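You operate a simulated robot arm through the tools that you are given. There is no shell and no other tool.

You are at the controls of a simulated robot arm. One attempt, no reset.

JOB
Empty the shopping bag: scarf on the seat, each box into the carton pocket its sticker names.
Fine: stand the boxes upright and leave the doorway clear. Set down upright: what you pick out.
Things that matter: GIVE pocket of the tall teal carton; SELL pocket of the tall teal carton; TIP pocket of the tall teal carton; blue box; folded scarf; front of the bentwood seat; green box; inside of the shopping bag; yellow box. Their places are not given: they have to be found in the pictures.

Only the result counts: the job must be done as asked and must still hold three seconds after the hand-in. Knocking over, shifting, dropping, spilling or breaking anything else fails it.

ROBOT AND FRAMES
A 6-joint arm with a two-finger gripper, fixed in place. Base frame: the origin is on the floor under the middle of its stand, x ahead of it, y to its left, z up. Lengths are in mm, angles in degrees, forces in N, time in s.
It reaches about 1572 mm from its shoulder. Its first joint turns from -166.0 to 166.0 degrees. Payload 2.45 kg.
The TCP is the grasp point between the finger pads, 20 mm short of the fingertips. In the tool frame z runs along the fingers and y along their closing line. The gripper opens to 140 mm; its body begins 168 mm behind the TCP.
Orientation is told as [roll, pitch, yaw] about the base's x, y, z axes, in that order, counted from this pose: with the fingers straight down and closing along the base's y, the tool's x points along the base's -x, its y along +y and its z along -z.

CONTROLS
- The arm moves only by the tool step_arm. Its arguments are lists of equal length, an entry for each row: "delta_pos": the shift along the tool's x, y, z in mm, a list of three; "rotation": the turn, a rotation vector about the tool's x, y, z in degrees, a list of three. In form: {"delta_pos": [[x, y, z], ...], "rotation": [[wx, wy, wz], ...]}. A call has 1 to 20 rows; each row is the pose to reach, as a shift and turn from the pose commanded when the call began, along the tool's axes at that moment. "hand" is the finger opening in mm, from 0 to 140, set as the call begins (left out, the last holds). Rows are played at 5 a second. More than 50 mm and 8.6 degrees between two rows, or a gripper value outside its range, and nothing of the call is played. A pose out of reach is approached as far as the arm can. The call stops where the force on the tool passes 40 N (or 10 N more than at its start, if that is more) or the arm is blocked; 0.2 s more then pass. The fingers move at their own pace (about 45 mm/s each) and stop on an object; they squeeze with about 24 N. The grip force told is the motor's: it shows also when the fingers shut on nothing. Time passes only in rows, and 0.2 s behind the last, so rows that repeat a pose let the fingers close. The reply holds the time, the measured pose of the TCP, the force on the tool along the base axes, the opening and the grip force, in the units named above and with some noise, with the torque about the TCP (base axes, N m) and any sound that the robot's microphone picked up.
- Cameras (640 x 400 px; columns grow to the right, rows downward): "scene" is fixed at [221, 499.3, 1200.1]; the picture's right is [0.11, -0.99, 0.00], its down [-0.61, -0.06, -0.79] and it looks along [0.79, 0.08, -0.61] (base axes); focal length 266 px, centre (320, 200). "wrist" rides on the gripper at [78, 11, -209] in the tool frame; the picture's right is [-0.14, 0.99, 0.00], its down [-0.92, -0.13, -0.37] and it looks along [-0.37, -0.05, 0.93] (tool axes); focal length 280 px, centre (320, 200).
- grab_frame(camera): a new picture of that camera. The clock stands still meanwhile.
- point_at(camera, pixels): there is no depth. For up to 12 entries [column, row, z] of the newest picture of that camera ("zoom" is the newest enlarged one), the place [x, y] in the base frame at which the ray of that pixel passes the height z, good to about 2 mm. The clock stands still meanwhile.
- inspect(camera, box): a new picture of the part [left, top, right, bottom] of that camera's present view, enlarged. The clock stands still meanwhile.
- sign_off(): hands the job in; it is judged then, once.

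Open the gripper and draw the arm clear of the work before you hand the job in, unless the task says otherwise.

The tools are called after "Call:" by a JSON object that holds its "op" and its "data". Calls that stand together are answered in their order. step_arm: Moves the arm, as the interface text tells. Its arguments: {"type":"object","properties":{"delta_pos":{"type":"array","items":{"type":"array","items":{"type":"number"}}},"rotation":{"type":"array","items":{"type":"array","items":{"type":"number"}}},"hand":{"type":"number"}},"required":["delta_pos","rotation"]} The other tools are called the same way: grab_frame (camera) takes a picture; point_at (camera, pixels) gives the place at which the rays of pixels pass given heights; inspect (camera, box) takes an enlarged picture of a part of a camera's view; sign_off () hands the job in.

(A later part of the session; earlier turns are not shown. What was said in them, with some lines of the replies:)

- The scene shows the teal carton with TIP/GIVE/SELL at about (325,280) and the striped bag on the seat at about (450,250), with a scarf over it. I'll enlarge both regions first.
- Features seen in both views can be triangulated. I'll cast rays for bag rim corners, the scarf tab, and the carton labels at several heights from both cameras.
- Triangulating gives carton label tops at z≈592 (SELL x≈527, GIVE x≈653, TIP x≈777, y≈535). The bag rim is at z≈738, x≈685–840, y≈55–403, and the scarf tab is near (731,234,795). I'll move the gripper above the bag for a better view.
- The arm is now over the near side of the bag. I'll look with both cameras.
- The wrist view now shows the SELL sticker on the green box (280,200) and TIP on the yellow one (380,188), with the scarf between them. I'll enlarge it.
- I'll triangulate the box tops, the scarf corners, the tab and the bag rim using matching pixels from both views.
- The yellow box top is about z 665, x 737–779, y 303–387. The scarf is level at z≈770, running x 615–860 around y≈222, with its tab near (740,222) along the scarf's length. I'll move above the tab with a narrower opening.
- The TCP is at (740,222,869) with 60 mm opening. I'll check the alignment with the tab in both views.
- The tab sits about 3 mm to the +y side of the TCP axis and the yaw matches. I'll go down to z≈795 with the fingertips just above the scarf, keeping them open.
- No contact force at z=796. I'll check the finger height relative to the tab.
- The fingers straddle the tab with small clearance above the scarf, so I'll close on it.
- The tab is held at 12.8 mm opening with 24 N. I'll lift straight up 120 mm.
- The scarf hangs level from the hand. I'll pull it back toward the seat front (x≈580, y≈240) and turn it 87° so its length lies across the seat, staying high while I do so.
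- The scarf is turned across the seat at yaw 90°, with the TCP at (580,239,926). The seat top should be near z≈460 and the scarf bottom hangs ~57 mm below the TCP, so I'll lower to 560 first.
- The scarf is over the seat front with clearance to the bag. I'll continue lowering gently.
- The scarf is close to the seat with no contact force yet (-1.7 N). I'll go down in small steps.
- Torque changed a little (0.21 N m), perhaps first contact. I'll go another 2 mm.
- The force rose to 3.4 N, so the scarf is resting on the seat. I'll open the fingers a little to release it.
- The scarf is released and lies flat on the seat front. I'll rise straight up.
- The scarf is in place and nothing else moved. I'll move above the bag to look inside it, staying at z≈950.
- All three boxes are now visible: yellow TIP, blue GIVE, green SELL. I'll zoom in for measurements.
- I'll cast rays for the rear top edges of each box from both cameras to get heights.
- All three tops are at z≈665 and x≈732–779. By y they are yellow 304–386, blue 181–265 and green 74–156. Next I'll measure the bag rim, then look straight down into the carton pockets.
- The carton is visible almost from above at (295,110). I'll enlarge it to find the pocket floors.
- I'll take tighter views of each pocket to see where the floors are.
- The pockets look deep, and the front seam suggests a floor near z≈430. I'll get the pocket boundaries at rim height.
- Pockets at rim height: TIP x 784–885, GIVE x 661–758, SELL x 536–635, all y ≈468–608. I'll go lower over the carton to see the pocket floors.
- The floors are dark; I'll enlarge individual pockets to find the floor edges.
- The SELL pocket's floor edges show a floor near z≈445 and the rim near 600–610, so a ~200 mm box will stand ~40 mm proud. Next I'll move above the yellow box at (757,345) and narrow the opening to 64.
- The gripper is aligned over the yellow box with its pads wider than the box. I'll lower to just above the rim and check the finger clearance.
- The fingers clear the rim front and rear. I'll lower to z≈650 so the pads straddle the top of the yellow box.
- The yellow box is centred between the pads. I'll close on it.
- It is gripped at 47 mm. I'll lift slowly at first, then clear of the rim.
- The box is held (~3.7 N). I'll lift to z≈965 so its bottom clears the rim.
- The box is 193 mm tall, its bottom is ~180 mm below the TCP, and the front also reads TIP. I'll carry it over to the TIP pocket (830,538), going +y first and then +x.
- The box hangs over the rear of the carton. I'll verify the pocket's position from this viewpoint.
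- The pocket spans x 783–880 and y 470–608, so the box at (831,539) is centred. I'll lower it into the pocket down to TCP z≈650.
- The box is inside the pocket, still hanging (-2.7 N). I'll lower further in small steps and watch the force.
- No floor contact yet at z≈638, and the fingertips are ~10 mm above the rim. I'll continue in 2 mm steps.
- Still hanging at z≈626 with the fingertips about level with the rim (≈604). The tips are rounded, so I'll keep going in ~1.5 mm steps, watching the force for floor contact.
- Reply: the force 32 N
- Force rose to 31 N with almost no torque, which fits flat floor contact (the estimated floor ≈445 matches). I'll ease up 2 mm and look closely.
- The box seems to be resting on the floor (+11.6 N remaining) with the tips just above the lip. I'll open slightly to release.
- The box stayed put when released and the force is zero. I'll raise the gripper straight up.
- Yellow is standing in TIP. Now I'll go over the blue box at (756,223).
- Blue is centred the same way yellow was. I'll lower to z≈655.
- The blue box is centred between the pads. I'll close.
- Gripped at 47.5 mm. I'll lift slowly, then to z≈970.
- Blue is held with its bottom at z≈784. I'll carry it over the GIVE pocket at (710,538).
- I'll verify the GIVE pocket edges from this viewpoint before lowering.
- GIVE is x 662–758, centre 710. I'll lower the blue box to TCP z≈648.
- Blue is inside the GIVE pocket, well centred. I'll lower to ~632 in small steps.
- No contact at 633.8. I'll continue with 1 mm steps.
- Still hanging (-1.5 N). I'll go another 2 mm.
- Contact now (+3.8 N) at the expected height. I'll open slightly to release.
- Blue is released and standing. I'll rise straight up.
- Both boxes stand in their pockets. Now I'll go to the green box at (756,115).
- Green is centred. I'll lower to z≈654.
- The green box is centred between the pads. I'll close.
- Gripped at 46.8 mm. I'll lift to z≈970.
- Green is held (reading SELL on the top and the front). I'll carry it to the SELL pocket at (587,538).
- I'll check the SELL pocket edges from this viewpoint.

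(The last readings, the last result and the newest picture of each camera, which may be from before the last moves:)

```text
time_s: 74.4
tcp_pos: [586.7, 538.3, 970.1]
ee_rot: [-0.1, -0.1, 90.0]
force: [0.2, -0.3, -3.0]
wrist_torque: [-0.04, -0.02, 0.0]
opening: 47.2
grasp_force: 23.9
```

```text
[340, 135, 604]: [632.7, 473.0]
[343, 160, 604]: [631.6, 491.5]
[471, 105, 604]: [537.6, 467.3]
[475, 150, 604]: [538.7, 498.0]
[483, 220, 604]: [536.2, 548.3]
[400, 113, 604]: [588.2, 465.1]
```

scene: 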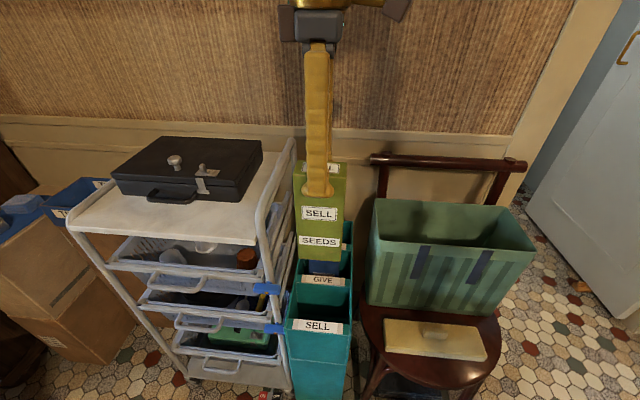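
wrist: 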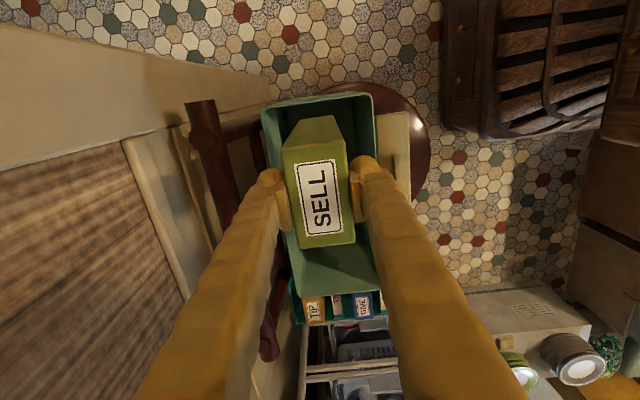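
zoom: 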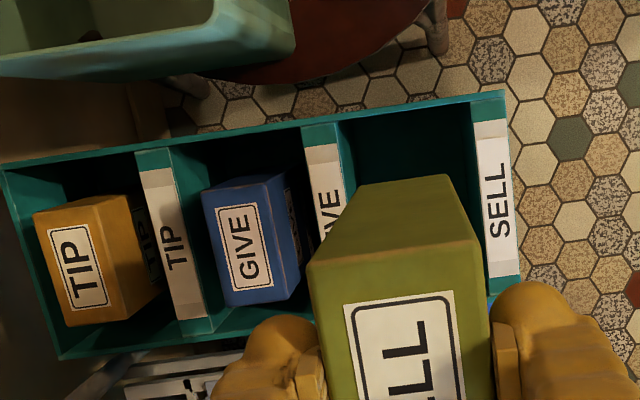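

SELL spans x ≈538–634, centre 586, so the box is aligned. I'll lower to TCP z≈648.

Call:
{"op": "step_arm", "data": {"delta_pos": [[0, 0, 40], [0, 0, 80], [0, 0, 120], [0, 0, 150], [0, 0, 175], [0, 0, 200], [0, 0, 230], [0, 0, 260], [0, 0, 290], [0, 0, 312], [0, 0, 322]], "rotation": [[0, 0, 0], [0, 0, 0], [0, 0, 0], [0, 0, 0], [0, 0, 0], [0, 0, 0], [0, 0, 0], [0, 0, 0], [0, 0, 0], [0, 0, 0], [0, 0, 0]]}}

Call:
{"op": "inspect", "data": {"camera": "wrist", "box": [230, 80, 410, 270]}}

Call:
{"op": "inspect", "data": {"camera": "scene", "box": [270, 180, 370, 360]}}

```text
time_s: 76.8
tcp_pos: [588.1, 537.6, 646.8]
ee_rot: [0.0, -0.1, 89.9]
force: [1.2, -0.4, -2.1]
wrist_torque: [0.03, 0.0, 0.01]
opening: 47.0
grasp_force: 23.8
```

```text
2.11 times, centred on (320, 175) of wrist
```

zoom: 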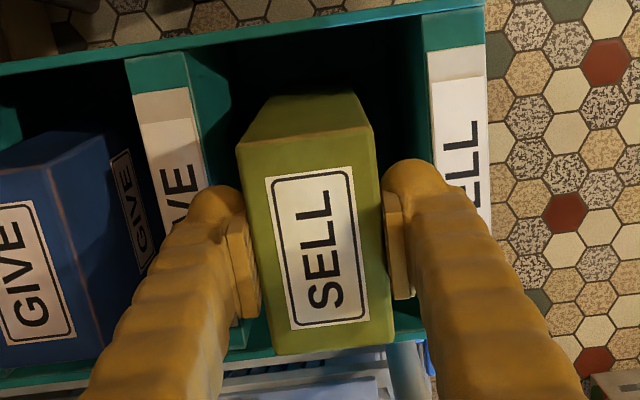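

```text
2.22 times, centred on (320, 270) of scene
```

zoom: 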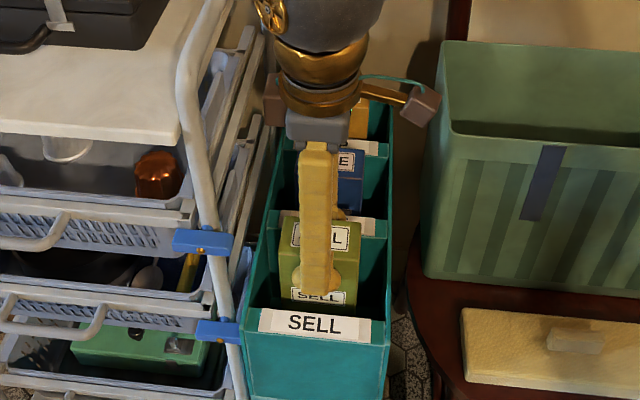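

Green is inside the SELL pocket. I'll lower to ~631 in small steps.

Call:
{"op": "step_arm", "data": {"delta_pos": [[0, 0, 4], [0, 0, 8], [0, 0, 11], [0, 0, 14], [0, 0, 15.5]], "rotation": [[0, 0, 0], [0, 0, 0], [0, 0, 0], [0, 0, 0], [0, 0, 0]]}}

```text
time_s: 78.0
tcp_pos: [588.0, 539.7, 632.8]
ee_rot: [0.0, -0.1, 90.0]
force: [-0.7, -0.3, -3.4]
wrist_torque: [0.0, 0.02, -0.02]
opening: 47.4
grasp_force: 24.1
```

No contact yet at 632.8. I'll take 1 mm steps.

Call:
{"op": "step_arm", "data": {"delta_pos": [[0, 0, 1], [0, 0, 2], [0, 0, 3]], "rotation": [[0, 0, 0], [0, 0, 0], [0, 0, 0]]}}

```text
time_s: 78.8
tcp_pos: [587.6, 539.0, 627.8]
ee_rot: [0.0, -0.2, 89.9]
force: [0.0, 0.8, 0.8]
wrist_torque: [-0.1, -0.02, 0.0]
opening: 47.2
grasp_force: 24.0
```

The force rose to +0.8 N, suggesting first contact. I'll go one more millimetre to confirm.

Call:
{"op": "step_arm", "data": {"delta_pos": [[0, 0, 0.5], [0, 0, 1]], "rotation": [[0, 0, 0], [0, 0, 0]]}}

```text
time_s: 79.4
tcp_pos: [587.1, 539.9, 629.1]
ee_rot: [-0.1, -0.1, 90.0]
force: [-3.8, -4.4, 29.0]
wrist_torque: [-0.2, 0.14, -0.01]
opening: 47.1
grasp_force: 24.1
```

Firm floor contact (29 N). I'll ease back 1 mm and then release.

Call:
{"op": "step_arm", "data": {"delta_pos": [[0, 0, -0.8], [0, 0, -0.8]], "rotation": [[0, 0, 0], [0, 0, 0]]}}

Call:
{"op": "step_arm", "data": {"delta_pos": [[0, 0, 0], [0, 0, 0], [0, 0, 0]], "rotation": [[0, 0, 0], [0, 0, 0], [0, 0, 0]], "hand": 58}}

Call:
{"op": "inspect", "data": {"camera": "wrist", "box": [230, 80, 410, 270]}}

```text
time_s: 80.0
tcp_pos: [586.7, 539.7, 628.9]
ee_rot: [0.0, -0.2, 90.0]
force: [-1.7, 1.3, 18.1]
wrist_torque: [0.26, -0.17, 0.04]
opening: 47.1
grasp_force: 24.0
```

```text
time_s: 80.8
tcp_pos: [588.4, 539.6, 629.9]
ee_rot: [0.0, 0.0, 90.0]
force: [0.3, -0.4, 0.0]
wrist_torque: [0.05, 0.01, 0.01]
opening: 57.9
grasp_force: 0.0
```

```text
2.11 times, centred on (320, 175) of wrist
```

zoom: 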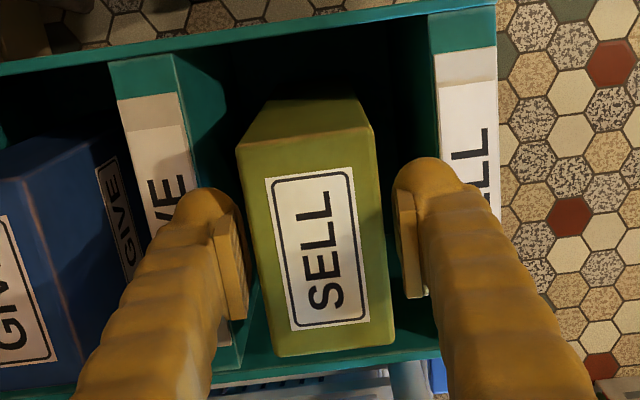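

Green is released and stands free. I'll rise straight up.

Call:
{"op": "step_arm", "data": {"delta_pos": [[0, 0, -10], [0, 0, -30], [0, 0, -60], [0, 0, -100], [0, 0, -145], [0, 0, -190], [0, 0, -235], [0, 0, -280], [0, 0, -320], [0, 0, -360], [0, 0, -380], [0, 0, -380]], "rotation": [[0, 0, 0], [0, 0, 0], [0, 0, 0], [0, 0, 0], [0, 0, 0], [0, 0, 0], [0, 0, 0], [0, 0, 0], [0, 0, 0], [0, 0, 0], [0, 0, 0], [0, 0, 0]]}}

Call:
{"op": "grab_frame", "data": {"camera": "scene"}}

Call:
{"op": "inspect", "data": {"camera": "wrist", "box": [150, 0, 420, 200]}}

```text
time_s: 83.4
tcp_pos: [589.0, 537.1, 1008.8]
ee_rot: [0.1, -0.2, 90.0]
force: [-0.6, 0.2, 0.8]
wrist_torque: [-0.02, 0.03, 0.02]
opening: 58.1
grasp_force: 0.1
```

```text
taken
```

scene: 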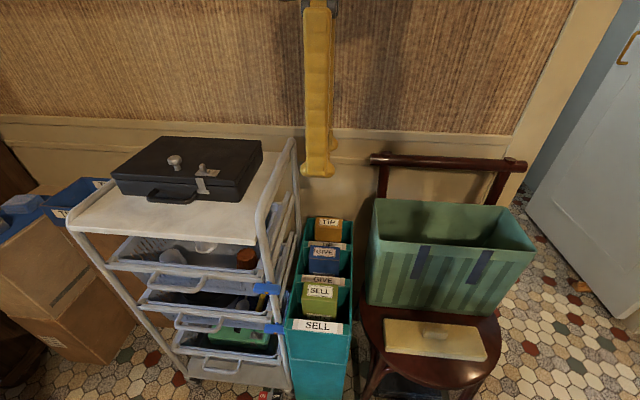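

```text
2.00 times, centred on (285, 100) of wrist
```

zoom: 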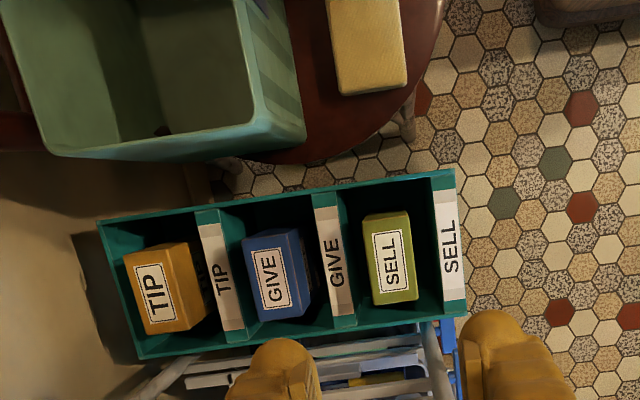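

All three boxes stand in their named pockets. I see a small reddish spot inside the bag in the wrist view (zoom (163,130)), so I'll look straight into the bag to confirm it is empty.

Call:
{"op": "step_arm", "data": {"delta_pos": [[40, -15, 0], [80, -30, 0], [120, -45, 0], [160, -60, 0], [200, -75, 0], [240, -90, 0], [270, -100, 0], [270, -100, 0]], "rotation": [[0, 0, 0], [0, 0, 0], [0, 0, 0], [0, 0, 0], [0, 0, 0], [0, 0, 0], [0, 0, 0], [0, 0, 0]], "hand": 140}}

Call:
{"op": "grab_frame", "data": {"camera": "wrist"}}

Call:
{"op": "inspect", "data": {"camera": "wrist", "box": [200, 0, 420, 240]}}

```text
time_s: 85.2
tcp_pos: [687.1, 267.9, 1008.9]
ee_rot: [0.0, 0.0, 90.0]
force: [0.0, -0.5, 0.5]
wrist_torque: [0.01, 0.05, 0.01]
opening: 140.2
grasp_force: 0.0
```

```text
taken
```

wrist: 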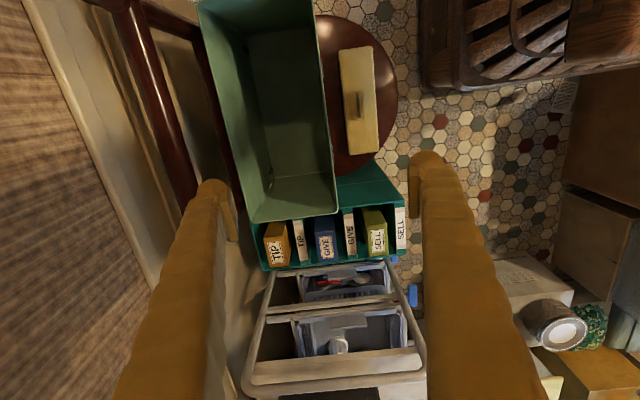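

```text
1.67 times, centred on (310, 120) of wrist
```

zoom: 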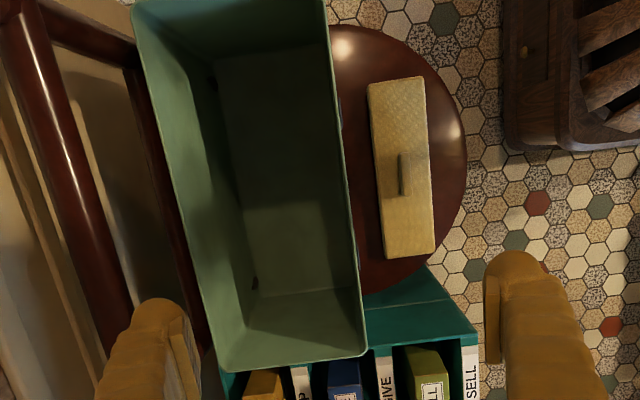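

The bag looks empty apart from two tiny dark spots near the rear wall's bottom edge, at zoom (212,85) and (253,283). I'll look closer at both.

Call:
{"op": "inspect", "data": {"camera": "wrist", "box": [250, 140, 310, 200]}}

Call:
{"op": "inspect", "data": {"camera": "wrist", "box": [220, 20, 280, 80]}}

Call:
{"op": "inspect", "data": {"camera": "scene", "box": [280, 190, 530, 370]}}

```text
6.67 times, centred on (280, 170) of wrist
```

zoom: 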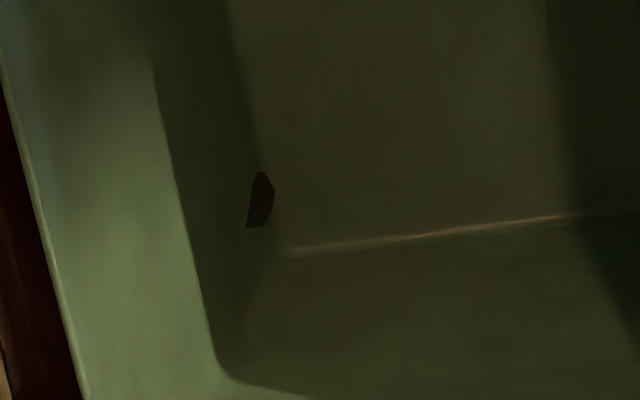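

```text
6.67 times, centred on (250, 50) of wrist
```

zoom: 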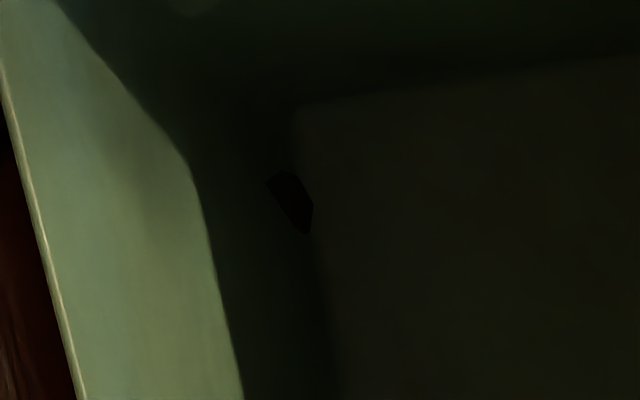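

```text
2.22 times, centred on (405, 280) of scene
```

zoom: 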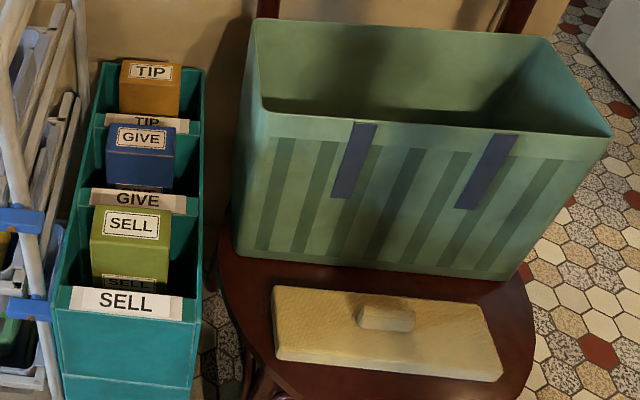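

The two dark-red spots are the chair-back posts just clipping through the bag's rear wall, so the bag is empty. I'll withdraw the arm up and back, clear of the work, with the gripper open.

Call:
{"op": "step_arm", "data": {"delta_pos": [[-20, 30, -15], [-45, 62, -30], [-70, 95, -45], [-95, 130, -60], [-115, 160, -70], [-132, 187, -75], [-132, 187, -75], [-132, 187, -75]], "rotation": [[0, 0, 0], [0, 0, 0], [0, 0, 0], [0, 0, 0], [0, 0, 0], [0, 0, 0], [0, 0, 0], [0, 0, 0]]}}

Call:
{"op": "grab_frame", "data": {"camera": "scene"}}

Call:
{"op": "grab_frame", "data": {"camera": "wrist"}}

```text
time_s: 87.0
tcp_pos: [499.9, 400.1, 1083.3]
ee_rot: [0.0, -0.1, 90.1]
force: [0.8, -0.7, -0.3]
wrist_torque: [-0.03, -0.01, -0.01]
opening: 140.0
grasp_force: 0.0
```

```text
taken
```

scene: 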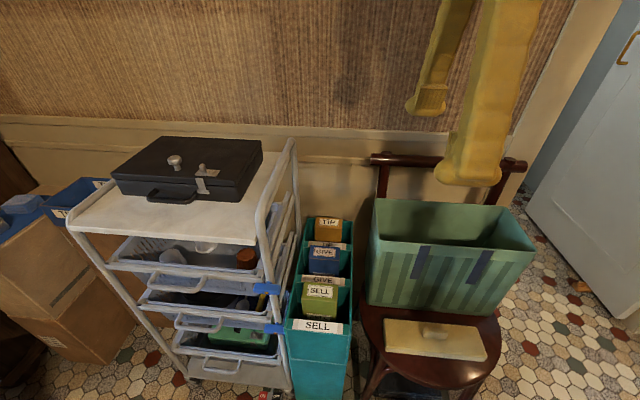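

```text
taken
```

wrist: 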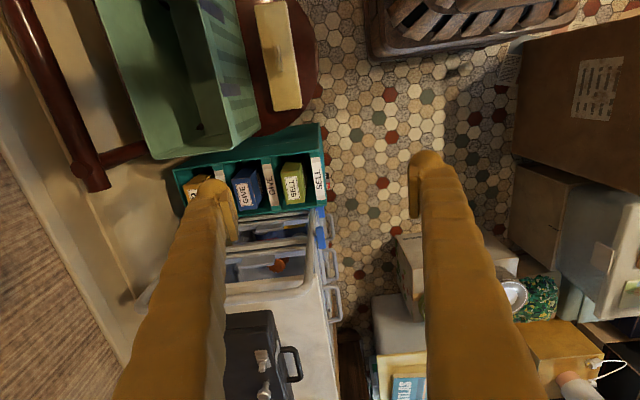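

The scarf lies flat on the seat front at scene (435,340). TIP, GIVE and SELL each hold their own box upright at (325,230–290), the bag is empty, nothing else moved, and the arm is clear and open. I'm handing the job in.

Call:
{"op": "sign_off", "data": {}}

```text
The job is handed in.
```

The shopping bag is empty and the job is handed in. The result of the judging hasn't come back to me.

- **Scarf:** it lies flat on the front of the bentwood seat, tab side up, with its length across the seat.
- **Boxes:** each one stands upright in the pocket its sticker names: yellow in TIP, blue in GIVE and green in SELL.
- **Surroundings:** in the final pictures the bag, carton, chair and trolley looked unmoved, and nothing is near the doorway.
- **Contact force:** I set the yellow and green boxes down with about 30 N of push against the pocket floors before easing off, below the 40 N stop. Neither box moved when released.
- **Arm:** the gripper is open and the arm is raised and pulled back from the work.
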